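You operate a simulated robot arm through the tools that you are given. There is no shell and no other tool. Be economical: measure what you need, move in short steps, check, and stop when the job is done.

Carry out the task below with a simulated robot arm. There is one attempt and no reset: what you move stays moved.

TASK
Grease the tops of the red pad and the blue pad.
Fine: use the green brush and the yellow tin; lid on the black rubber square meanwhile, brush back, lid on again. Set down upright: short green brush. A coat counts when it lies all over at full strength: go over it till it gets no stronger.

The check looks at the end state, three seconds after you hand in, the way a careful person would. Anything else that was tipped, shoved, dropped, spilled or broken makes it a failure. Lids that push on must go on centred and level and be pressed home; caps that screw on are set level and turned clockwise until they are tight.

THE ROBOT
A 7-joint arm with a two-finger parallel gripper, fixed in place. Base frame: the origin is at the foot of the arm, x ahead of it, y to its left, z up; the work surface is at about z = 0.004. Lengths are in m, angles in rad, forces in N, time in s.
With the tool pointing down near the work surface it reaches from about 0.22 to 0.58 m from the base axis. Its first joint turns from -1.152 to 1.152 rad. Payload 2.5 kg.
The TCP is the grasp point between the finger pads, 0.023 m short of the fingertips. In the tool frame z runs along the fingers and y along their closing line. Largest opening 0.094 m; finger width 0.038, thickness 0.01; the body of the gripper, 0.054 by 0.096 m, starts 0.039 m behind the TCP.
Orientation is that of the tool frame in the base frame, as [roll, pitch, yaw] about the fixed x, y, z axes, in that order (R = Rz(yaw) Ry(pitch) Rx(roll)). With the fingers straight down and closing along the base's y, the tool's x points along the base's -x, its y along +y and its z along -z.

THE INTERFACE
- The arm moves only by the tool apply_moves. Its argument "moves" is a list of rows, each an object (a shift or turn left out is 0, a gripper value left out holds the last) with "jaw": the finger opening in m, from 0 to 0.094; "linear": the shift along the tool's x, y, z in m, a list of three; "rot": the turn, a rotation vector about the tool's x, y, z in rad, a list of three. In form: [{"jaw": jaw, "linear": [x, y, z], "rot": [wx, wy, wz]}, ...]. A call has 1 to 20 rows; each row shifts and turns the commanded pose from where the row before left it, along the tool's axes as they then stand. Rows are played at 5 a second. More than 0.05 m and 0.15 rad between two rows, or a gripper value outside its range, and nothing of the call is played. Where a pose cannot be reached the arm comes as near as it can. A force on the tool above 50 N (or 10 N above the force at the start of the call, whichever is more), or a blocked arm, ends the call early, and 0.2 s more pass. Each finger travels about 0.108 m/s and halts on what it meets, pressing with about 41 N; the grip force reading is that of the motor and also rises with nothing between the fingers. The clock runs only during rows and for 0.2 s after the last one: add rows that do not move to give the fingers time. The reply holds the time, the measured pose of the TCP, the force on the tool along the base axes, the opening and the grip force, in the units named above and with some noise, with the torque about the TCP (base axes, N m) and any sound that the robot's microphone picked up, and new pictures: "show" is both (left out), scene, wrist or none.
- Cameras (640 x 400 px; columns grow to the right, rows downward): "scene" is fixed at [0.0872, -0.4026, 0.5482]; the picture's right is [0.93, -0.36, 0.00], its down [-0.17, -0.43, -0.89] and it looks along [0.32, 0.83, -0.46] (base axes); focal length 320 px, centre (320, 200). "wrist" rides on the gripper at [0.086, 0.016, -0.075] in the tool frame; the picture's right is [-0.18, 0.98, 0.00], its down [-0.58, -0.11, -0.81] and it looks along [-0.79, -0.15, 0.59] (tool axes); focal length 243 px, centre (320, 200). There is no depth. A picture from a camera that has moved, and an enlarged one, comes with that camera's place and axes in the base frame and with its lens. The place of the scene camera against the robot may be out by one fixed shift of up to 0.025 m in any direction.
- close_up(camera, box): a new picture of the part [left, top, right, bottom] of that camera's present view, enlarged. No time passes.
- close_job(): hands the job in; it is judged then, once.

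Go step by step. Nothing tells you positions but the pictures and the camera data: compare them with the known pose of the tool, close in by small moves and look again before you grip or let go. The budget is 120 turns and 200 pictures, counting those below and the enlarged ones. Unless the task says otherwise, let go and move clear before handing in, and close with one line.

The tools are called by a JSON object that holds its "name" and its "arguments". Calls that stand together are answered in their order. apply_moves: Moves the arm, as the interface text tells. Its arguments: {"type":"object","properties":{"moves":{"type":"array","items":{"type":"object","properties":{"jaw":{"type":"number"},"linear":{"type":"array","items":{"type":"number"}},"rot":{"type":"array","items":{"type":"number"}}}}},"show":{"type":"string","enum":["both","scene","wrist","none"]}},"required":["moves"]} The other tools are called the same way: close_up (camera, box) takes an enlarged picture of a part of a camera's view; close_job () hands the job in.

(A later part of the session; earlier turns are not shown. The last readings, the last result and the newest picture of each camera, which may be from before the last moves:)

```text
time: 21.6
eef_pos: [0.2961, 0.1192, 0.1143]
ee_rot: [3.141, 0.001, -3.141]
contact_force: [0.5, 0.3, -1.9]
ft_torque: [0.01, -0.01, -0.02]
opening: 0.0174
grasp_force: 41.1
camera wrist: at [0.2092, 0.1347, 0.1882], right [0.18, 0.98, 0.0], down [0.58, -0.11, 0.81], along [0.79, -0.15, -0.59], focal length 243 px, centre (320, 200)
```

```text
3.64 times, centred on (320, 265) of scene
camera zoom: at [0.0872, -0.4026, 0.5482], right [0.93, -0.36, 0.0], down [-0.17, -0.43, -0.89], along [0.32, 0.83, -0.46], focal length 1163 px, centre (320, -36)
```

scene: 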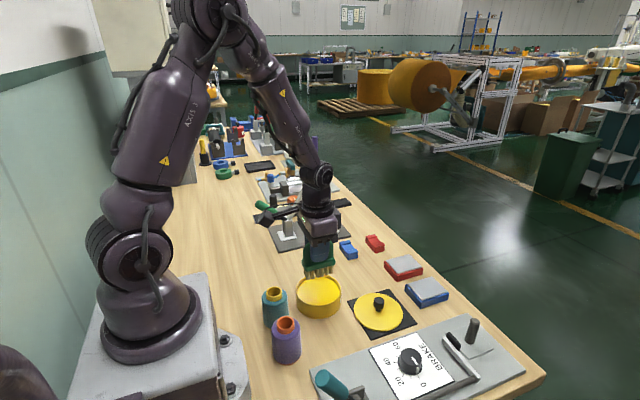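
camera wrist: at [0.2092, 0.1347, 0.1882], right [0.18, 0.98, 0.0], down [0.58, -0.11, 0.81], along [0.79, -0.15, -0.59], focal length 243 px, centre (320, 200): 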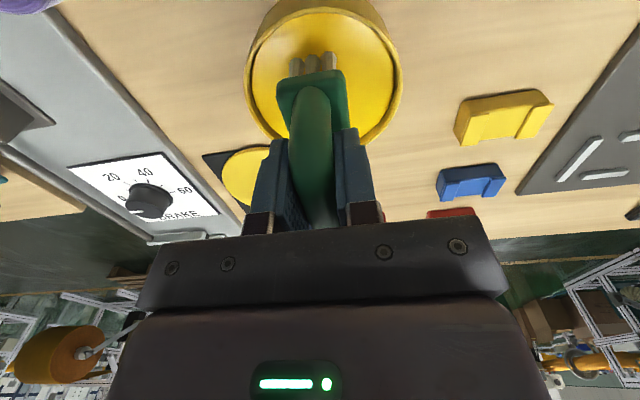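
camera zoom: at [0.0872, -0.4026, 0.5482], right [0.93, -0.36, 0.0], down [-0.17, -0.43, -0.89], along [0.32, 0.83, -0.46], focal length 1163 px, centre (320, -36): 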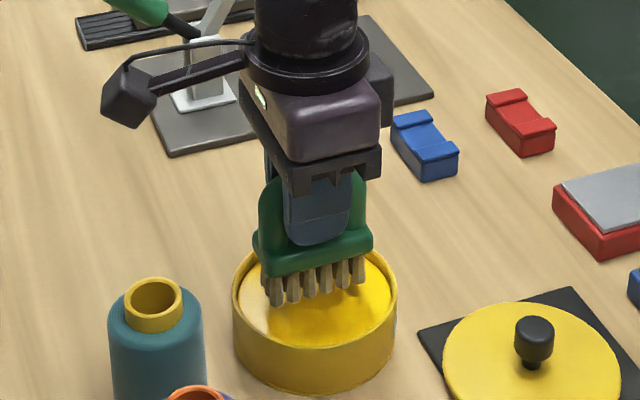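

{"name": "apply_moves", "arguments": {"moves": [{"linear": [0, 0, 0.004]}, {"linear": [0, 0, 0.004]}, {}], "show": "none"}}

{"name": "close_up", "arguments": {"camera": "scene", "box": [270, 240, 370, 320]}}

```text
time: 22.4
eef_pos: [0.2961, 0.1192, 0.1068]
ee_rot: [-3.141, 0.0, 3.141]
contact_force: [0.0, 0.5, -0.5]
ft_torque: [-0.04, 0.01, -0.05]
opening: 0.0172
grasp_force: 40.7
```

```text
5.00 times, centred on (320, 280) of scene
camera zoom: at [0.0872, -0.4026, 0.5482], right [0.93, -0.36, 0.0], down [-0.17, -0.43, -0.89], along [0.32, 0.83, -0.46], focal length 1600 px, centre (320, -200)
```

zoom: 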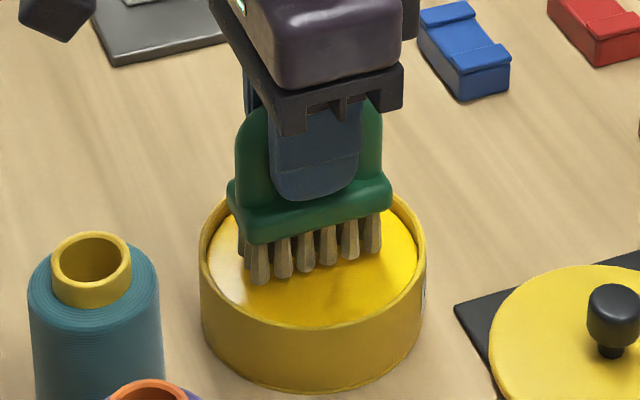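

{"name": "apply_moves", "arguments": {"moves": [{"linear": [0, 0, 0.003]}, {"linear": [0, 0, 0.003]}, {}], "show": "none"}}

{"name": "close_up", "arguments": {"camera": "scene", "box": [270, 240, 370, 320]}}

```text
time: 23.2
eef_pos: [0.2959, 0.1187, 0.1009]
ee_rot: [-3.14, 0.001, -3.141]
contact_force: [-2.4, 0.6, 7.9]
ft_torque: [-0.13, 0.14, -0.05]
opening: 0.0175
grasp_force: 41.2
```

```text
5.00 times, centred on (320, 280) of scene
camera zoom: at [0.0872, -0.4026, 0.5482], right [0.93, -0.36, 0.0], down [-0.17, -0.43, -0.89], along [0.32, 0.83, -0.46], focal length 1600 px, centre (320, -200)
```

zoom: 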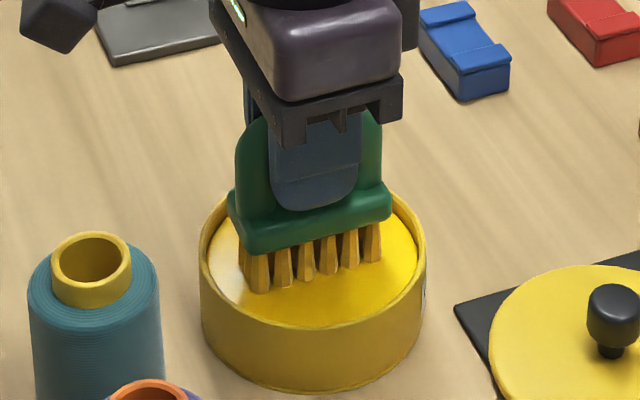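

The bristles touch the grease at about 8 N and are picking it up. I'll dwell briefly, lift, and carry the brush over the red pad.

{"name": "apply_moves", "arguments": {"moves": [{}, {}, {"linear": [0, 0, -0.01]}, {"linear": [0, 0, -0.03]}, {"linear": [-0.04, 0.003, 0]}, {"linear": [-0.045, 0.0035, 0]}, {"linear": [-0.045, 0.0035, 0]}, {"linear": [-0.045, 0.0035, 0]}, {"linear": [-0.045, 0.004, 0]}, {"linear": [-0.02, 0.002, 0]}, {}, {}]}}

{"name": "close_up", "arguments": {"camera": "scene", "box": [340, 190, 480, 310]}}

{"name": "close_up", "arguments": {"camera": "wrist", "box": [200, 30, 440, 210]}}

```text
time: 25.8
eef_pos: [0.5332, 0.1367, 0.1404]
ee_rot: [-3.14, 0.0, -3.141]
contact_force: [0.6, -0.5, -1.2]
ft_torque: [0.0, 0.01, 0.01]
opening: 0.0175
grasp_force: 41.1
camera wrist: at [0.4474, 0.1529, 0.2144], right [0.18, 0.98, 0.0], down [0.58, -0.11, 0.81], along [0.79, -0.15, -0.59], focal length 243 px, centre (320, 200)
```

scene: 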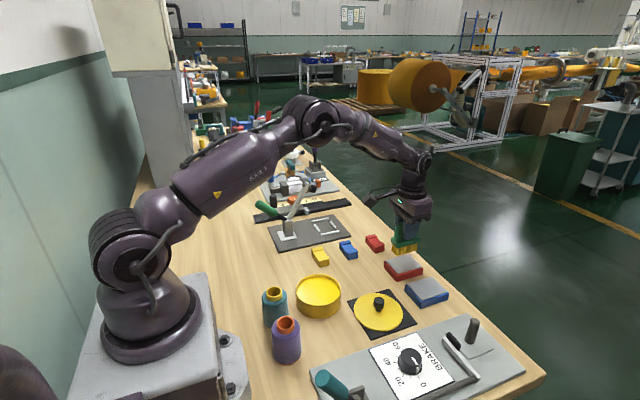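
wrist: 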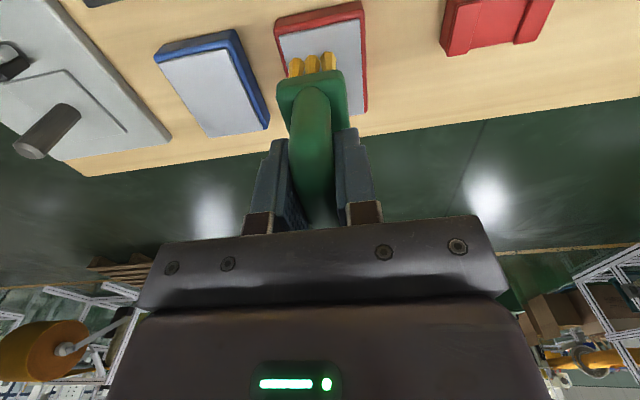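

```text
3.33 times, centred on (410, 250) of scene
camera zoom: at [0.0872, -0.4026, 0.5482], right [0.93, -0.36, 0.0], down [-0.17, -0.43, -0.89], along [0.32, 0.83, -0.46], focal length 1066 px, centre (20, 33)
```

zoom: 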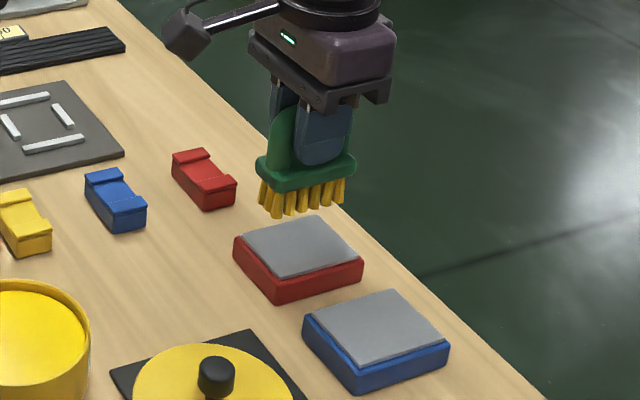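

```text
2.22 times, centred on (320, 120) of wrist
camera zoom: at [0.4474, 0.1529, 0.2144], right [0.18, 0.98, 0.0], down [0.58, -0.11, 0.81], along [0.79, -0.15, -0.59], focal length 539 px, centre (320, 378)
```

zoom: 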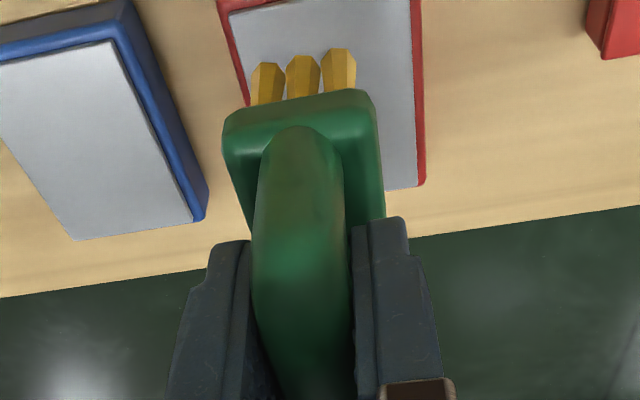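

The bristles are well loaded. The pad centres are about (0.541, 0.140) for red and (0.541, 0.047) for blue. I'm lowering onto red.

{"name": "apply_moves", "arguments": {"moves": [{"linear": [-0.008, 0.003, 0.02]}, {"linear": [0, 0, 0.018]}, {"linear": [0, 0, 0.004]}, {}], "show": "none"}}

{"name": "close_up", "arguments": {"camera": "scene", "box": [360, 220, 460, 300]}}

```text
time: 26.8
eef_pos: [0.5429, 0.1405, 0.099]
ee_rot: [-3.141, -0.001, -3.141]
contact_force: [0.2, 0.1, -1.3]
ft_torque: [0.02, 0.02, -0.01]
opening: 0.0175
grasp_force: 41.3
```

```text
5.00 times, centred on (410, 260) of scene
camera zoom: at [0.0872, -0.4026, 0.5482], right [0.93, -0.36, 0.0], down [-0.17, -0.43, -0.89], along [0.32, 0.83, -0.46], focal length 1600 px, centre (-130, -100)
```

zoom: 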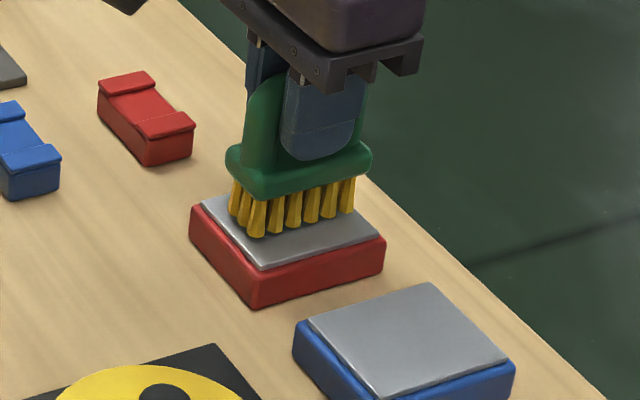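

{"name": "apply_moves", "arguments": {"moves": [{"linear": [0, 0, 0.003]}, {"linear": [0, 0, 0.002]}, {}], "show": "none"}}

{"name": "close_up", "arguments": {"camera": "scene", "box": [360, 220, 460, 300]}}

```text
time: 27.6
eef_pos: [0.5439, 0.1404, 0.0952]
ee_rot: [-3.141, 0.002, 3.141]
contact_force: [-8.2, -2.0, 19.1]
ft_torque: [-0.11, 0.69, 0.06]
opening: 0.0177
grasp_force: 41.2
```

```text
5.00 times, centred on (410, 260) of scene
camera zoom: at [0.0871, -0.4026, 0.5482], right [0.93, -0.36, 0.0], down [-0.17, -0.43, -0.89], along [0.32, 0.83, -0.46], focal length 1600 px, centre (-130, -100)
```

zoom: 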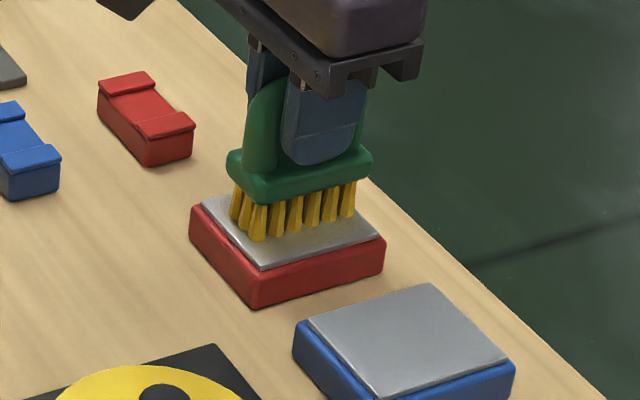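

Contact starts at about TCP z 0.0965. I'll ease off to a lighter pressure and begin strokes along y.

{"name": "apply_moves", "arguments": {"moves": [{"linear": [0, 0, -0.0014]}, {"linear": [0, -0.007, 0]}, {"linear": [0, -0.007, 0]}, {"linear": [0, -0.006, 0]}, {"linear": [0, 0.01, 0]}, {"linear": [0, 0.01, 0]}, {"linear": [0, 0.01, 0]}, {"linear": [0, 0.01, 0]}, {"linear": [0, -0.01, 0]}, {"linear": [0, -0.01, 0]}, {}], "show": "none"}}

{"name": "close_up", "arguments": {"camera": "scene", "box": [360, 220, 460, 300]}}

```text
time: 30.0
eef_pos: [0.5438, 0.1414, 0.096]
ee_rot: [3.141, -0.003, -3.14]
contact_force: [-0.9, 1.7, 3.3]
ft_torque: [0.1, -0.13, 0.06]
opening: 0.0174
grasp_force: 40.6
```

```text
5.00 times, centred on (410, 260) of scene
camera zoom: at [0.0872, -0.4026, 0.5482], right [0.93, -0.36, 0.0], down [-0.17, -0.43, -0.89], along [0.32, 0.83, -0.46], focal length 1600 px, centre (-130, -100)
```

zoom: 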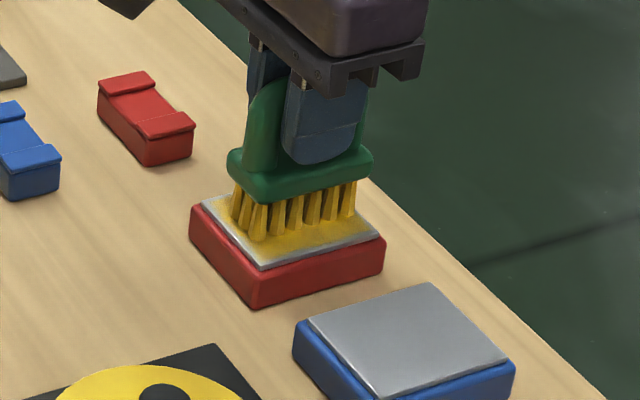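

The grease is coating. I'll go over it with offsets in x and a wider y range.

{"name": "apply_moves", "arguments": {"moves": [{"linear": [0.008, 0, 0]}, {"linear": [0, -0.012, 0]}, {"linear": [0, -0.012, 0]}, {"linear": [0, 0.012, 0]}, {"linear": [0, 0.012, 0]}, {"linear": [0, 0.012, 0]}, {"linear": [0, 0.012, 0]}, {"linear": [-0.008, 0, 0]}, {"linear": [-0.008, 0, 0]}, {"linear": [0, -0.012, 0]}, {"linear": [0, -0.012, 0]}, {"linear": [0, -0.012, 0]}, {"linear": [0, -0.012, 0]}, {"linear": [0.008, 0, 0]}, {"linear": [0, 0.012, 0]}, {"linear": [0, 0.012, 0]}, {"linear": [0, 0.012, 0]}, {"linear": [0, 0.012, 0]}, {"linear": [0, -0.024, -0.02]}, {"linear": [0, 0, -0.03]}], "show": "none"}}

{"name": "close_up", "arguments": {"camera": "scene", "box": [360, 220, 460, 300]}}

```text
time: 34.2
eef_pos: [0.5426, 0.1402, 0.1442]
ee_rot: [3.14, -0.002, -3.141]
contact_force: [0.1, 0.7, -0.8]
ft_torque: [0.02, 0.0, 0.03]
opening: 0.0172
grasp_force: 40.8
```

```text
5.00 times, centred on (410, 260) of scene
camera zoom: at [0.0872, -0.4026, 0.5482], right [0.93, -0.36, 0.0], down [-0.17, -0.43, -0.89], along [0.32, 0.83, -0.46], focal length 1600 px, centre (-130, -100)
```

zoom: 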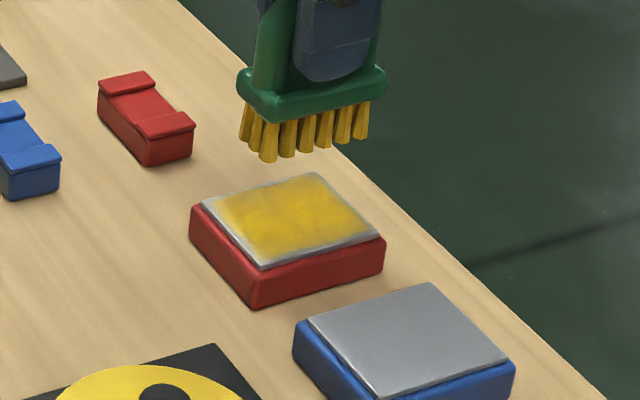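

The coat is strong in the middle and weaker at the edges, and the pad hasn't moved. I'll do an edge pass with larger offsets.

{"name": "apply_moves", "arguments": {"moves": [{"linear": [0, 0, 0.03]}, {"linear": [0.013, 0, 0.0203]}, {"linear": [0, -0.013, 0]}, {"linear": [0, -0.013, 0]}, {"linear": [-0.009, 0, 0]}, {"linear": [-0.008, 0, 0]}, {"linear": [-0.009, 0, 0]}, {"linear": [0, 0.013, 0]}, {"linear": [0, 0.013, 0]}, {"linear": [0, 0.013, 0]}, {"linear": [0, 0.013, 0]}, {"linear": [0.009, 0, 0]}, {"linear": [0.008, 0, 0]}, {"linear": [0.009, 0, 0]}, {"linear": [0, -0.013, 0]}, {"linear": [0, -0.013, 0]}, {"linear": [0, -0.013, 0]}, {"linear": [0, -0.013, 0]}, {"linear": [-0.013, 0.026, -0.025]}, {"linear": [0, 0, -0.0253]}], "show": "wrist"}}

{"name": "close_up", "arguments": {"camera": "scene", "box": [360, 220, 460, 300]}}

```text
time: 38.4
eef_pos: [0.5449, 0.1394, 0.1445]
ee_rot: [3.142, -0.001, -3.141]
contact_force: [-0.3, -0.6, -2.1]
ft_torque: [0.02, 0.0, 0.03]
opening: 0.0175
grasp_force: 41.2
camera wrist: at [0.4589, 0.1561, 0.2188], right [0.18, 0.98, 0.0], down [0.58, -0.11, 0.81], along [0.79, -0.15, -0.59], focal length 243 px, centre (320, 200)
```

wrist: 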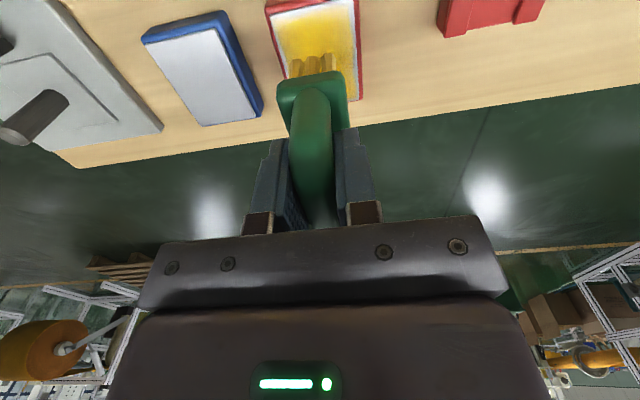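

```text
5.00 times, centred on (410, 260) of scene
camera zoom: at [0.0872, -0.4026, 0.5482], right [0.93, -0.36, 0.0], down [-0.17, -0.43, -0.89], along [0.32, 0.83, -0.46], focal length 1600 px, centre (-130, -100)
```

zoom: 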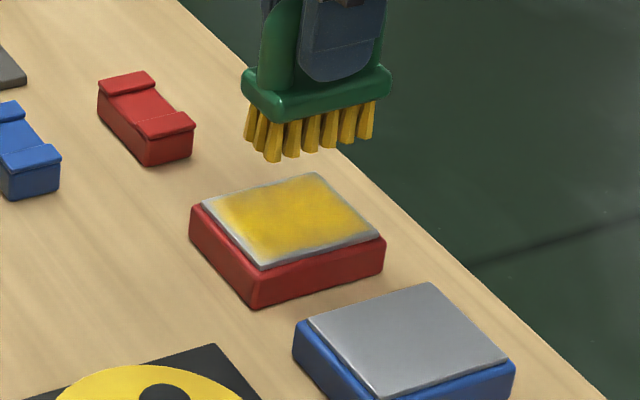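

The edges changed little, so the brush may be running low. I'll reload at the tin and check the pad from closer on the way.

{"name": "apply_moves", "arguments": {"moves": [{"linear": [0.045, -0.004, 0]}, {"linear": [0.045, -0.004, 0]}, {"linear": [0.045, -0.004, 0]}, {"linear": [0.045, -0.004, 0]}, {"linear": [0.045, -0.004, 0]}, {"linear": [0.0225, -0.001, 0]}, {}, {}], "show": "wrist"}}

{"name": "close_up", "arguments": {"camera": "scene", "box": [370, 240, 460, 310]}}

{"name": "close_up", "arguments": {"camera": "scene", "box": [270, 220, 370, 320]}}

```text
time: 40.2
eef_pos: [0.2967, 0.1199, 0.1451]
ee_rot: [-3.141, -0.001, 3.14]
contact_force: [0.2, -0.2, -1.7]
ft_torque: [-0.01, 0.02, -0.01]
opening: 0.0176
grasp_force: 41.7
camera wrist: at [0.2115, 0.1347, 0.2182], right [0.18, 0.98, 0.0], down [0.58, -0.11, 0.81], along [0.79, -0.15, -0.59], focal length 243 px, centre (320, 200)
```

wrist: 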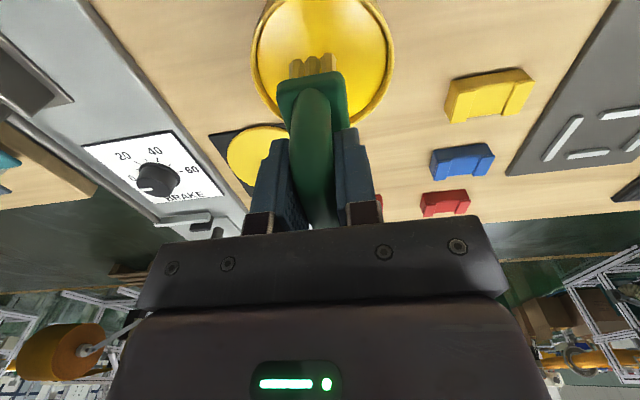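

```text
5.71 times, centred on (415, 275) of scene
camera zoom: at [0.0872, -0.4026, 0.5482], right [0.93, -0.36, 0.0], down [-0.17, -0.43, -0.89], along [0.32, 0.83, -0.46], focal length 1828 px, centre (-223, -229)
```

zoom: 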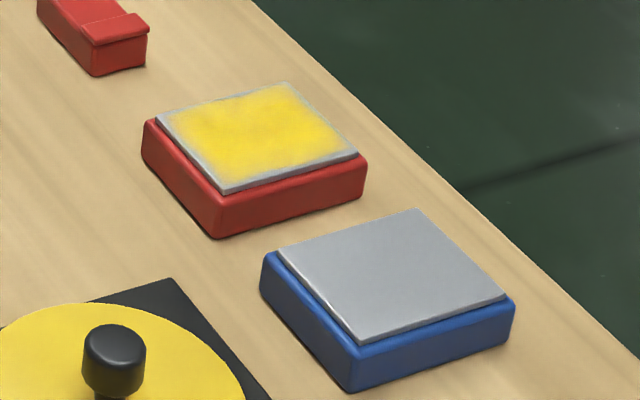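

```text
4.00 times, centred on (320, 270) of scene
camera zoom: at [0.0872, -0.4026, 0.5482], right [0.93, -0.36, 0.0], down [-0.17, -0.43, -0.89], along [0.32, 0.83, -0.46], focal length 1280 px, centre (320, -80)
```

zoom: 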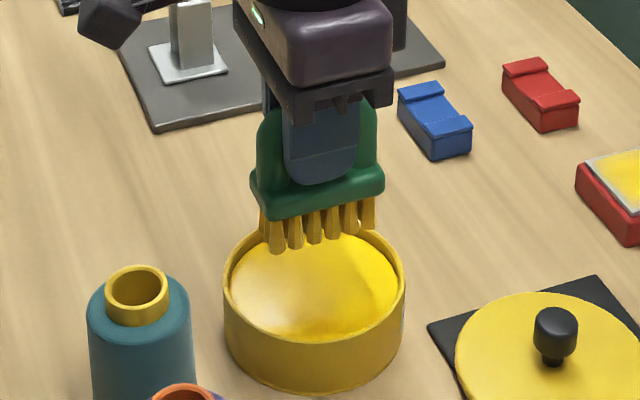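

The middle is at full strength and a thin margin is still bare all round. I'm dipping again, then working the edges.

{"name": "apply_moves", "arguments": {"moves": [{"linear": [0, 0, 0.025]}, {"linear": [0, 0, 0.014]}, {"linear": [0, 0, 0.004]}, {"linear": [0, 0, 0.001]}, {}, {}], "show": "none"}}

{"name": "close_up", "arguments": {"camera": "scene", "box": [270, 240, 370, 320]}}

```text
time: 41.6
eef_pos: [0.2956, 0.1194, 0.101]
ee_rot: [3.141, 0.0, 3.14]
contact_force: [-2.7, 3.5, 12.0]
ft_torque: [0.11, 0.15, -0.01]
opening: 0.017
grasp_force: 40.9
```

```text
5.00 times, centred on (320, 280) of scene
camera zoom: at [0.0872, -0.4026, 0.5482], right [0.93, -0.36, 0.0], down [-0.17, -0.43, -0.89], along [0.32, 0.83, -0.46], focal length 1600 px, centre (320, -200)
```

zoom: 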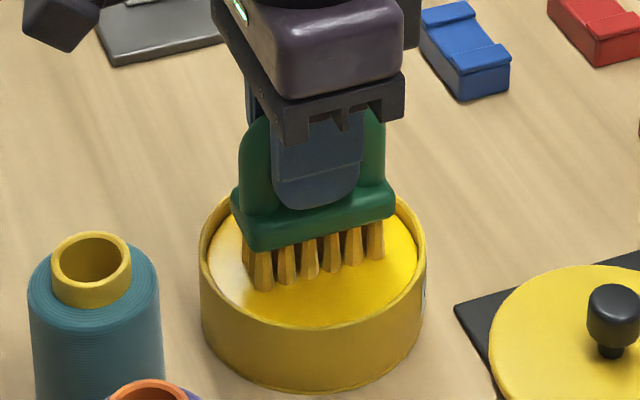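

{"name": "apply_moves", "arguments": {"moves": [{"linear": [0, 0, -0.015]}, {"linear": [0, 0, -0.03]}, {"linear": [-0.046, 0.0036, 0]}, {"linear": [-0.046, 0.0036, 0]}, {"linear": [-0.046, 0.0036, 0]}, {"linear": [-0.046, 0.0036, 0]}, {"linear": [-0.046, 0.0036, 0]}, {}, {"linear": [0, 0, 0.04]}, {"linear": [0, 0, 0.01]}, {"linear": [0, 0, 0.001]}, {}], "show": "none"}}

{"name": "close_up", "arguments": {"camera": "scene", "box": [370, 220, 460, 300]}}

```text
time: 44.2
eef_pos: [0.5272, 0.1386, 0.0956]
ee_rot: [3.141, 0.0, -3.142]
contact_force: [-2.6, 0.6, 6.5]
ft_torque: [-0.01, -0.01, -0.02]
opening: 0.0172
grasp_force: 41.0
```

```text
5.00 times, centred on (415, 260) of scene
camera zoom: at [0.0872, -0.4026, 0.5482], right [0.93, -0.36, 0.0], down [-0.17, -0.43, -0.89], along [0.32, 0.83, -0.46], focal length 1600 px, centre (-155, -100)
```

zoom: 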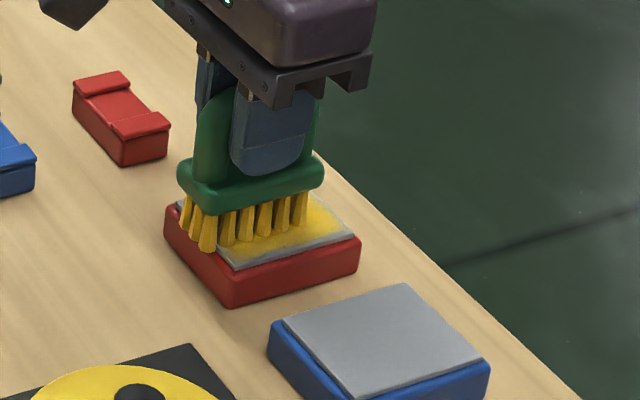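

Contact is about 6.5 N at the near edge. I'm sweeping around the perimeter at this pressure.

{"name": "apply_moves", "arguments": {"moves": [{"linear": [0, -0.009, 0]}, {"linear": [0, -0.009, 0]}, {"linear": [0, -0.008, 0]}, {"linear": [0, 0.01, 0]}, {"linear": [0, 0.01, 0]}, {"linear": [0, 0.01, 0]}, {"linear": [0, 0.01, 0]}, {"linear": [0, 0.01, 0]}, {"linear": [-0.008, 0, 0]}, {"linear": [-0.008, 0, 0]}, {"linear": [-0.008, 0, 0]}, {"linear": [0, -0.01, 0]}, {"linear": [0, -0.01, 0]}, {"linear": [0, -0.01, 0]}, {"linear": [0, -0.01, 0]}, {"linear": [0, -0.01, 0]}, {"linear": [0.008, 0, 0]}, {"linear": [0.008, 0, 0]}, {}], "show": "none"}}

{"name": "close_up", "arguments": {"camera": "scene", "box": [370, 220, 460, 300]}}

```text
time: 48.2
eef_pos: [0.5331, 0.1113, 0.0945]
ee_rot: [-3.14, -0.002, 3.141]
contact_force: [1.6, -0.9, 1.7]
ft_torque: [-0.05, -0.13, -0.07]
opening: 0.0173
grasp_force: 41.1
```

```text
5.00 times, centred on (415, 260) of scene
camera zoom: at [0.0872, -0.4026, 0.5482], right [0.93, -0.36, 0.0], down [-0.17, -0.43, -0.89], along [0.32, 0.83, -0.46], focal length 1600 px, centre (-155, -100)
```

zoom: 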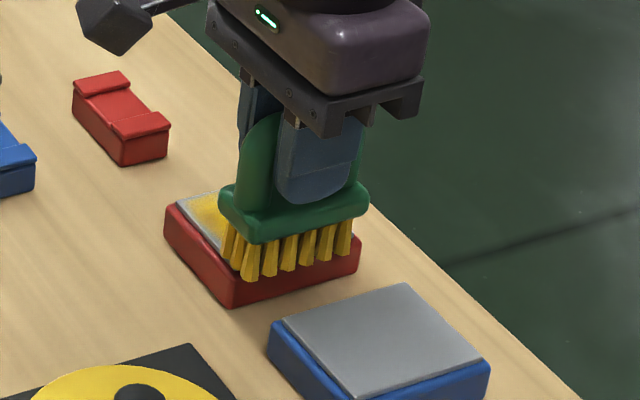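

{"name": "apply_moves", "arguments": {"moves": [{"linear": [0, 0, -0.025]}, {"linear": [0.04, 0, -0.025]}, {"linear": [0.05, 0, 0]}, {"linear": [0.04, 0, 0]}, {}], "show": "wrist"}}

{"name": "close_up", "arguments": {"camera": "scene", "box": [370, 240, 460, 310]}}

{"name": "close_up", "arguments": {"camera": "wrist", "box": [240, 80, 440, 205]}}

```text
time: 49.4
eef_pos: [0.4061, 0.1099, 0.1437]
ee_rot: [3.14, 0.001, -3.141]
contact_force: [0.5, 0.2, -0.7]
ft_torque: [-0.01, 0.03, -0.01]
opening: 0.0176
grasp_force: 41.2
camera wrist: at [0.3185, 0.1279, 0.2173], right [0.18, 0.98, 0.0], down [0.58, -0.11, 0.81], along [0.79, -0.15, -0.59], focal length 243 px, centre (320, 200)
```

wrist: 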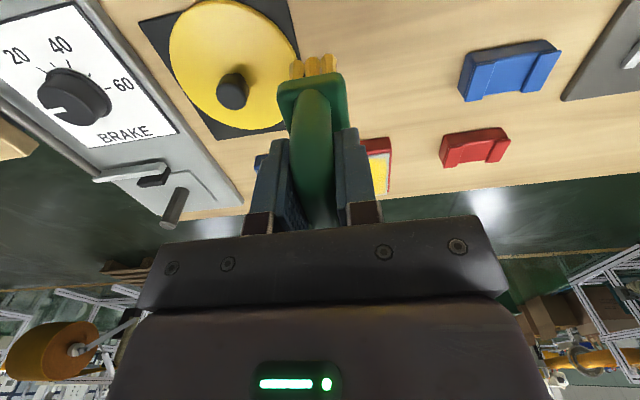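

```text
5.71 times, centred on (415, 275) of scene
camera zoom: at [0.0872, -0.4026, 0.5482], right [0.93, -0.36, 0.0], down [-0.17, -0.43, -0.89], along [0.32, 0.83, -0.46], focal length 1828 px, centre (-223, -229)
```

zoom: 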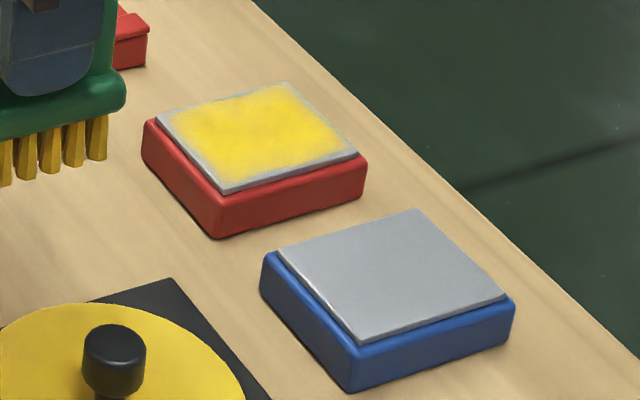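

```text
3.20 times, centred on (340, 142) of wrist
camera zoom: at [0.3185, 0.1279, 0.2173], right [0.18, 0.98, 0.0], down [0.58, -0.11, 0.81], along [0.79, -0.15, -0.59], focal length 776 px, centre (256, 384)
```

zoom: 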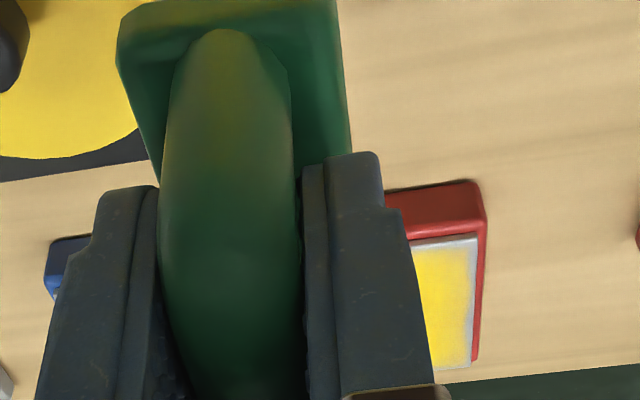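

{"name": "close_up", "arguments": {"camera": "scene", "box": [385, 250, 425, 278]}}

```text
14.29 times, centred on (405, 264) of scene
camera zoom: at [0.0872, -0.4026, 0.5482], right [0.93, -0.36, 0.0], down [-0.17, -0.43, -0.89], along [0.32, 0.83, -0.46], focal length 4570 px, centre (-894, -714)
```

zoom: 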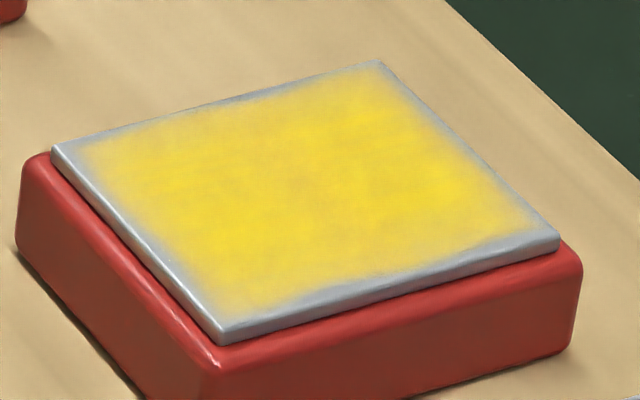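

The outline looks like a soft-edged film. I'll reload and do one more dense set on red, then compare with this enlargement.

{"name": "apply_moves", "arguments": {"moves": [{"linear": [0.037, 0.003, 0]}, {"linear": [0.037, 0.003, 0]}, {"linear": [0.036, 0.003, 0]}, {}, {"linear": [0, 0, 0.025]}, {"linear": [0, 0, 0.014]}, {"linear": [0, 0, 0.0045]}, {}, {}, {"linear": [0, 0, -0.015]}, {"linear": [0, 0, -0.0285]}, {"linear": [-0.046, 0.0036, 0]}, {"linear": [-0.046, 0.0036, 0]}, {"linear": [-0.046, 0.0036, 0]}, {"linear": [-0.046, 0.0036, 0]}, {"linear": [-0.046, 0.0036, 0]}, {"linear": [0, 0, 0.03]}, {"linear": [0, 0, 0.0185]}, {"linear": [0, 0, 0.001]}, {}], "show": "none"}}

```text
time: 53.6
eef_pos: [0.5251, 0.139, 0.0957]
ee_rot: [-3.141, 0.002, -3.141]
contact_force: [0.1, -0.1, -1.4]
ft_torque: [-0.01, 0.0, 0.03]
opening: 0.0169
grasp_force: 41.2
```

{"name": "apply_moves", "arguments": {"moves": [{"linear": [0, 0, 0.001]}, {}], "show": "none"}}

{"name": "close_up", "arguments": {"camera": "scene", "box": [375, 230, 425, 278]}}

```text
time: 54.2
eef_pos: [0.5244, 0.1392, 0.0958]
ee_rot: [3.141, 0.002, -3.141]
contact_force: [-2.1, -0.7, 6.9]
ft_torque: [-0.07, -0.11, -0.04]
opening: 0.0172
grasp_force: 41.0
```

```text
8.33 times, centred on (400, 254) of scene
camera zoom: at [0.0872, -0.4026, 0.5482], right [0.93, -0.36, 0.0], down [-0.17, -0.43, -0.89], along [0.32, 0.83, -0.46], focal length 2666 px, centre (-347, -250)
```

zoom: 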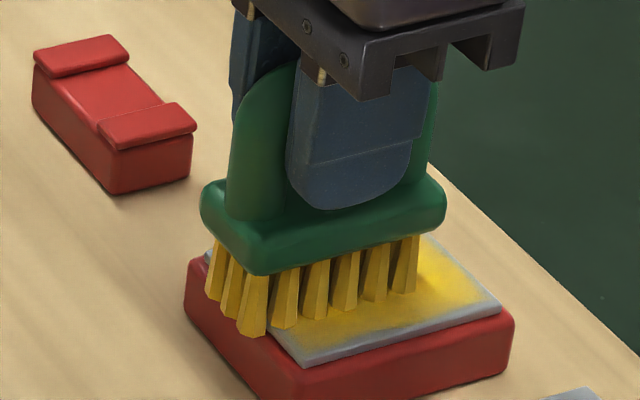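

{"name": "apply_moves", "arguments": {"moves": [{"linear": [0, -0.0085, 0]}, {"linear": [0, -0.0085, 0]}, {"linear": [0, -0.0085, 0]}, {"linear": [0, 0.0085, 0]}, {"linear": [0, 0.0085, 0]}, {"linear": [0, 0.0085, 0]}, {"linear": [0, 0.0085, 0]}, {"linear": [0, 0.0085, 0]}, {"linear": [0, 0.0085, 0]}, {"linear": [-0.012, 0, 0]}, {"linear": [0, -0.0085, 0]}, {"linear": [0, -0.0085, 0]}, {"linear": [0, -0.0085, 0]}, {"linear": [0, -0.0085, 0]}, {"linear": [0, -0.0085, 0]}, {"linear": [0, -0.0085, 0]}, {"linear": [-0.012, 0, 0]}, {}], "show": "none"}}

{"name": "apply_moves", "arguments": {"moves": [{"linear": [0, 0.0085, 0]}, {"linear": [0, 0.0085, 0]}, {"linear": [0, 0.0085, 0]}, {"linear": [0, 0.0085, 0]}, {"linear": [0, 0.0085, 0]}, {"linear": [0, 0.0085, 0]}, {"linear": [0.012, 0, 0]}, {"linear": [0.012, 0, 0]}, {"linear": [0, -0.0085, 0]}, {"linear": [0, -0.0085, 0]}, {"linear": [0, -0.0085, 0]}, {"linear": [0, -0.0085, 0]}, {"linear": [0, -0.0085, 0]}, {"linear": [0, -0.0085, 0]}, {"linear": [-0.012, 0, 0]}, {"linear": [-0.012, 0, 0]}, {}], "show": "none"}}

{"name": "apply_moves", "arguments": {"moves": [{"linear": [0.012, 0, -0.02]}, {"linear": [0.04, 0, -0.03]}, {"linear": [0.05, 0, 0]}, {"linear": [0.04, 0, 0]}, {}], "show": "none"}}

{"name": "close_up", "arguments": {"camera": "scene", "box": [385, 250, 425, 278]}}

```text
time: 58.0
eef_pos: [0.5474, 0.1116, 0.0947]
ee_rot: [-3.139, -0.001, 3.139]
contact_force: [-8.5, -3.3, 21.7]
ft_torque: [-0.02, -0.03, 0.0]
opening: 0.0174
grasp_force: 41.3
```

```text
time: 61.6
eef_pos: [0.5476, 0.1121, 0.0952]
ee_rot: [3.141, 0.0, -3.141]
contact_force: [-5.2, -0.4, 14.4]
ft_torque: [0.01, 0.07, 0.0]
opening: 0.0174
grasp_force: 40.5
```

```text
time: 62.8
eef_pos: [0.4025, 0.1123, 0.1446]
ee_rot: [-3.141, 0.001, 3.14]
contact_force: [-0.1, 0.1, -1.4]
ft_torque: [0.01, 0.0, 0.04]
opening: 0.0175
grasp_force: 41.6
```

```text
14.29 times, centred on (405, 264) of scene
camera zoom: at [0.0872, -0.4026, 0.5482], right [0.93, -0.36, 0.0], down [-0.17, -0.43, -0.89], along [0.32, 0.83, -0.46], focal length 4570 px, centre (-894, -714)
```

zoom: 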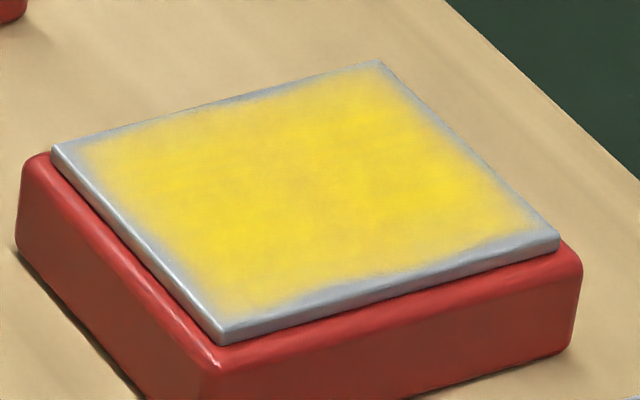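

The red coat is unchanged after the extra passes, so it is saturated. I'll reload and go to the blue pad at about (0.536, 0.046).

{"name": "apply_moves", "arguments": {"moves": [{"linear": [0.036, 0.0023, 0]}, {"linear": [0.036, 0.0023, 0]}, {"linear": [0.0345, 0.0023, 0]}, {}, {"linear": [0, 0, 0.025]}, {"linear": [0, 0, 0.014]}, {"linear": [0, 0, 0.0045]}, {}, {}, {}], "show": "none"}}

{"name": "apply_moves", "arguments": {"moves": [{"linear": [0, 0, 0.0006]}, {}, {"linear": [0, 0, -0.015]}, {"linear": [0, 0, -0.029]}, {"linear": [-0.04, -0.0122, 0]}, {"linear": [-0.04, -0.0122, 0]}, {"linear": [-0.04, -0.0122, 0]}, {"linear": [-0.04, -0.0122, 0]}, {"linear": [-0.04, -0.0122, 0]}, {"linear": [-0.04, -0.0122, 0]}, {}, {"linear": [0, 0, 0.03]}, {"linear": [0, 0, 0.012]}, {}], "show": "wrist"}}

{"name": "close_up", "arguments": {"camera": "scene", "box": [390, 240, 460, 310]}}

```text
time: 65.0
eef_pos: [0.3004, 0.1204, 0.101]
ee_rot: [-3.141, -0.001, -3.141]
contact_force: [0.2, 0.4, -0.5]
ft_torque: [0.0, 0.03, -0.03]
opening: 0.0176
grasp_force: 41.0
```

```text
time: 68.0
eef_pos: [0.5393, 0.0467, 0.1023]
ee_rot: [-3.14, 0.0, -3.141]
contact_force: [-1.0, -0.5, -0.9]
ft_torque: [0.01, 0.0, -0.02]
opening: 0.0173
grasp_force: 41.7
camera wrist: at [0.452, 0.0625, 0.1764], right [0.18, 0.98, 0.0], down [0.58, -0.11, 0.81], along [0.79, -0.15, -0.59], focal length 243 px, centre (320, 200)
```

wrist: 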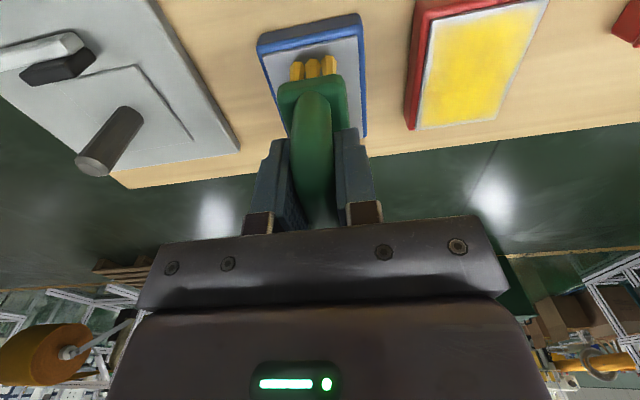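

```text
5.71 times, centred on (425, 275) of scene
camera zoom: at [0.0872, -0.4026, 0.5482], right [0.93, -0.36, 0.0], down [-0.17, -0.43, -0.89], along [0.32, 0.83, -0.46], focal length 1828 px, centre (-280, -229)
```

zoom: 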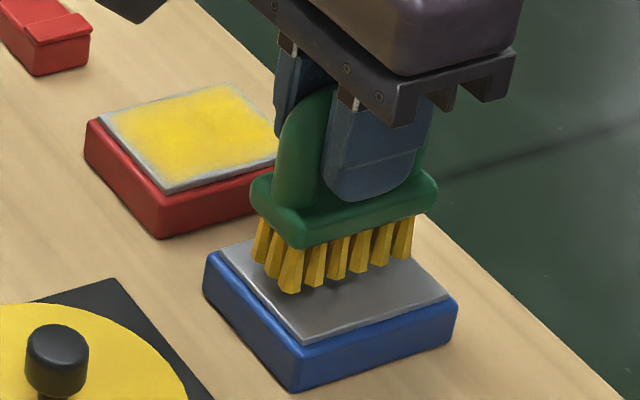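

The brush is centred over blue and loaded. I'm lowering to contact.

{"name": "apply_moves", "arguments": {"moves": [{"linear": [0, 0, 0.005]}, {"linear": [0, 0, 0.002]}, {}], "show": "none"}}

```text
time: 68.8
eef_pos: [0.5379, 0.0483, 0.0957]
ee_rot: [-3.141, 0.0, 3.141]
contact_force: [0.2, -0.5, -1.3]
ft_torque: [0.02, -0.01, 0.03]
opening: 0.0173
grasp_force: 41.1
```

{"name": "apply_moves", "arguments": {"moves": [{"linear": [0, 0, 0.001]}, {}], "show": "none"}}

```text
time: 69.4
eef_pos: [0.5388, 0.0459, 0.0954]
ee_rot: [-3.141, 0.003, 3.141]
contact_force: [-2.0, -0.2, 4.3]
ft_torque: [-0.04, -0.09, -0.01]
opening: 0.0175
grasp_force: 41.4
```

Contact is light at about 4 N. I'm sweeping the blue pad.

{"name": "apply_moves", "arguments": {"moves": [{"linear": [0, -0.008, 0]}, {"linear": [0, -0.008, 0]}, {"linear": [0, -0.008, 0]}, {"linear": [0, 0.008, 0]}, {"linear": [0, 0.008, 0]}, {"linear": [0, 0.008, 0]}, {"linear": [0, 0.008, 0]}, {"linear": [0, 0.008, 0]}, {"linear": [0, 0.008, 0]}, {"linear": [0.012, 0, 0]}, {"linear": [0, -0.008, 0]}, {"linear": [0, -0.008, 0]}, {"linear": [0, -0.008, 0]}, {"linear": [0, -0.008, 0]}, {"linear": [0, -0.008, 0]}, {"linear": [0, -0.008, 0]}, {"linear": [-0.012, 0, 0]}, {"linear": [-0.01, 0, 0]}, {}], "show": "none"}}

{"name": "apply_moves", "arguments": {"moves": [{"linear": [0, 0.008, 0]}, {"linear": [0, 0.008, 0]}, {"linear": [0, 0.008, 0]}, {"linear": [0, 0.008, 0]}, {"linear": [0, 0.008, 0]}, {"linear": [0, 0.008, 0]}, {"linear": [0.01, 0, 0]}, {"linear": [0.012, 0, 0]}, {"linear": [0, -0.008, 0]}, {"linear": [0, -0.008, 0]}, {"linear": [0, -0.008, 0]}, {"linear": [0, -0.008, 0]}, {"linear": [0, -0.008, 0]}, {"linear": [0, -0.008, 0]}, {"linear": [-0.012, 0, 0]}, {"linear": [-0.01, 0, 0]}, {}], "show": "none"}}

{"name": "apply_moves", "arguments": {"moves": [{"linear": [0.01, 0.012, -0.02]}, {"linear": [0.04, 0.015, -0.027]}, {"linear": [0.047, 0.015, 0]}, {"linear": [0.04, 0.015, 0]}, {}], "show": "none"}}

{"name": "close_up", "arguments": {"camera": "scene", "box": [403, 272, 451, 312]}}

```text
time: 73.4
eef_pos: [0.5494, 0.0221, 0.0955]
ee_rot: [-3.141, -0.002, 3.141]
contact_force: [-0.8, 0.2, -0.1]
ft_torque: [-0.06, -0.05, -0.05]
opening: 0.0174
grasp_force: 40.8
```

```text
time: 77.0
eef_pos: [0.549, 0.023, 0.096]
ee_rot: [3.141, -0.001, -3.141]
contact_force: [-1.0, -0.7, 0.8]
ft_torque: [-0.06, -0.01, -0.02]
opening: 0.0176
grasp_force: 41.1
```

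```text
refused: row 2 steps farther than a row can; nothing moved
```

```text
10.00 times, centred on (427, 292) of scene
camera zoom: at [0.0872, -0.4026, 0.5482], right [0.93, -0.36, 0.0], down [-0.17, -0.43, -0.89], along [0.32, 0.83, -0.46], focal length 3199 px, centre (-750, -720)
```

zoom: 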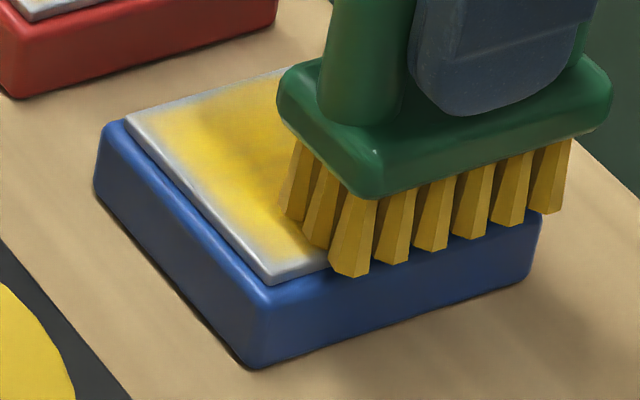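

{"name": "apply_moves", "arguments": {"moves": [{"linear": [0.01, 0.012, -0.02]}, {"linear": [0.03, 0.015, -0.027]}, {"linear": [0.045, 0.015, 0]}, {"linear": [0.045, 0.015, 0]}, {}], "show": "none"}}

{"name": "close_up", "arguments": {"camera": "scene", "box": [403, 272, 451, 312]}}

```text
time: 78.2
eef_pos: [0.4209, 0.0795, 0.1424]
ee_rot: [-3.141, 0.001, -3.14]
contact_force: [0.5, 1.2, -2.1]
ft_torque: [0.01, -0.01, 0.0]
opening: 0.0177
grasp_force: 40.9
```

```text
10.00 times, centred on (427, 292) of scene
camera zoom: at [0.0872, -0.4026, 0.5482], right [0.93, -0.36, 0.0], down [-0.17, -0.43, -0.89], along [0.32, 0.83, -0.46], focal length 3199 px, centre (-750, -720)
```

zoom: 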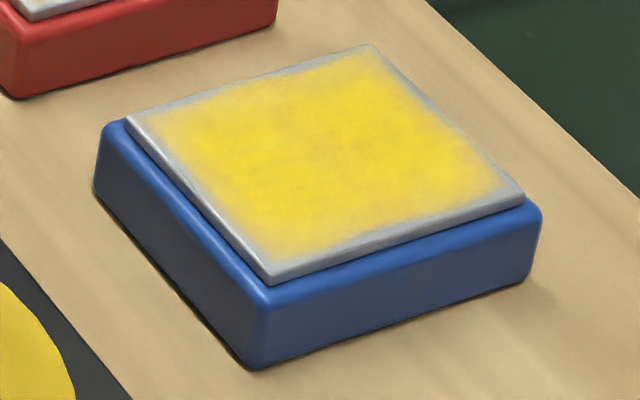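

Blue is almost the same as red. I'll reload once more and repeat the passes to be sure it's saturated.

{"name": "apply_moves", "arguments": {"moves": [{"linear": [0.042, 0.0132, 0]}, {"linear": [0.042, 0.0132, 0]}, {"linear": [0.041, 0.0131, 0]}, {}, {"linear": [0, 0, 0.025]}, {"linear": [0, 0, 0.013]}, {"linear": [0, 0, 0.004]}, {}], "show": "none"}}

{"name": "apply_moves", "arguments": {"moves": [{"linear": [0, 0, 0.001]}, {}], "show": "scene"}}

```text
time: 80.0
eef_pos: [0.2942, 0.1209, 0.1008]
ee_rot: [3.141, 0.0, 3.141]
contact_force: [-2.6, -0.9, 4.9]
ft_torque: [-0.07, -0.01, -0.03]
opening: 0.0176
grasp_force: 40.9
```

```text
time: 80.6
eef_pos: [0.296, 0.1218, 0.0999]
ee_rot: [3.14, 0.002, 3.141]
contact_force: [-2.4, -6.0, 29.5]
ft_torque: [-0.18, 0.35, 0.13]
opening: 0.0177
grasp_force: 41.0
```

scene: 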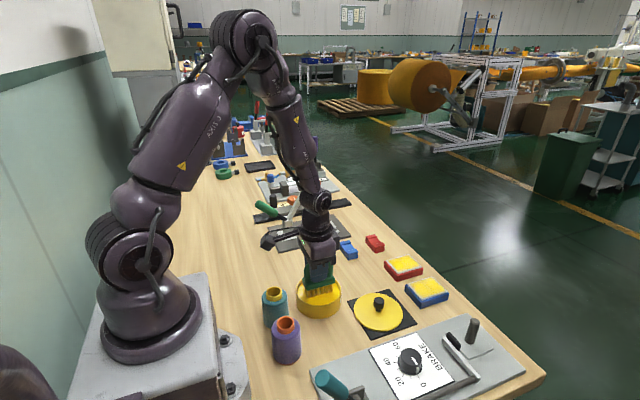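

{"name": "apply_moves", "arguments": {"moves": [{"linear": [0, 0, -0.015]}, {"linear": [0, 0, -0.029]}, {"linear": [-0.04, -0.0125, 0]}, {"linear": [-0.04, -0.0125, 0]}, {"linear": [-0.04, -0.0125, 0]}, {"linear": [-0.04, -0.0125, 0]}, {"linear": [-0.04, -0.0125, 0]}, {"linear": [-0.04, -0.0125, 0]}, {}, {"linear": [0, 0, 0.03]}, {"linear": [0, 0, 0.016]}, {}], "show": "none"}}

{"name": "close_up", "arguments": {"camera": "scene", "box": [390, 240, 460, 310]}}

```text
time: 83.2
eef_pos: [0.5337, 0.0453, 0.0969]
ee_rot: [-3.141, -0.001, -3.141]
contact_force: [0.1, 0.4, -1.1]
ft_torque: [-0.02, 0.02, -0.01]
opening: 0.0174
grasp_force: 41.5
```

```text
5.71 times, centred on (425, 275) of scene
camera zoom: at [0.0872, -0.4026, 0.5482], right [0.93, -0.36, 0.0], down [-0.17, -0.43, -0.89], along [0.32, 0.83, -0.46], focal length 1828 px, centre (-280, -229)
```

zoom: 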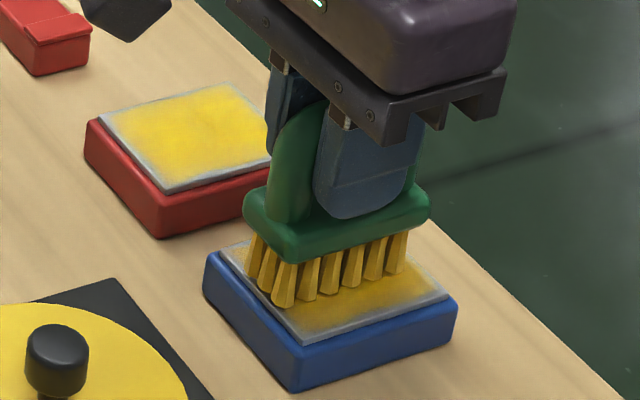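

Near contact, so I'm lowering another 1.5 mm.

{"name": "apply_moves", "arguments": {"moves": [{"linear": [0, 0, 0.001]}, {"linear": [0, 0, 0.0006]}, {}], "show": "none"}}

```text
time: 84.0
eef_pos: [0.535, 0.0464, 0.0941]
ee_rot: [-3.141, 0.0, 3.142]
contact_force: [-0.1, -0.1, -1.7]
ft_torque: [-0.05, -0.01, -0.01]
opening: 0.0173
grasp_force: 40.9
```

{"name": "apply_moves", "arguments": {"moves": [{"linear": [0, 0, 0.0008]}, {}], "show": "none"}}

```text
time: 84.6
eef_pos: [0.5359, 0.0457, 0.093]
ee_rot: [-3.142, -0.001, 3.14]
contact_force: [0.1, 0.4, 0.0]
ft_torque: [0.0, 0.06, 0.0]
opening: 0.0177
grasp_force: 41.1
```

{"name": "apply_moves", "arguments": {"moves": [{"linear": [0, 0, 0.0007]}, {}], "show": "none"}}

{"name": "close_up", "arguments": {"camera": "scene", "box": [390, 240, 460, 310]}}

```text
time: 85.2
eef_pos: [0.5352, 0.0455, 0.0941]
ee_rot: [-3.141, 0.001, 3.14]
contact_force: [-1.3, 0.9, 4.8]
ft_torque: [0.03, -0.09, 0.02]
opening: 0.0175
grasp_force: 41.6
```

```text
5.71 times, centred on (425, 275) of scene
camera zoom: at [0.0872, -0.4026, 0.5482], right [0.93, -0.36, 0.0], down [-0.17, -0.43, -0.89], along [0.32, 0.83, -0.46], focal length 1828 px, centre (-280, -229)
```

zoom: 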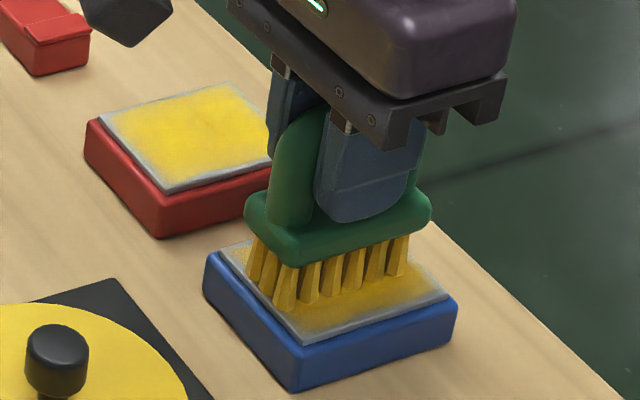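

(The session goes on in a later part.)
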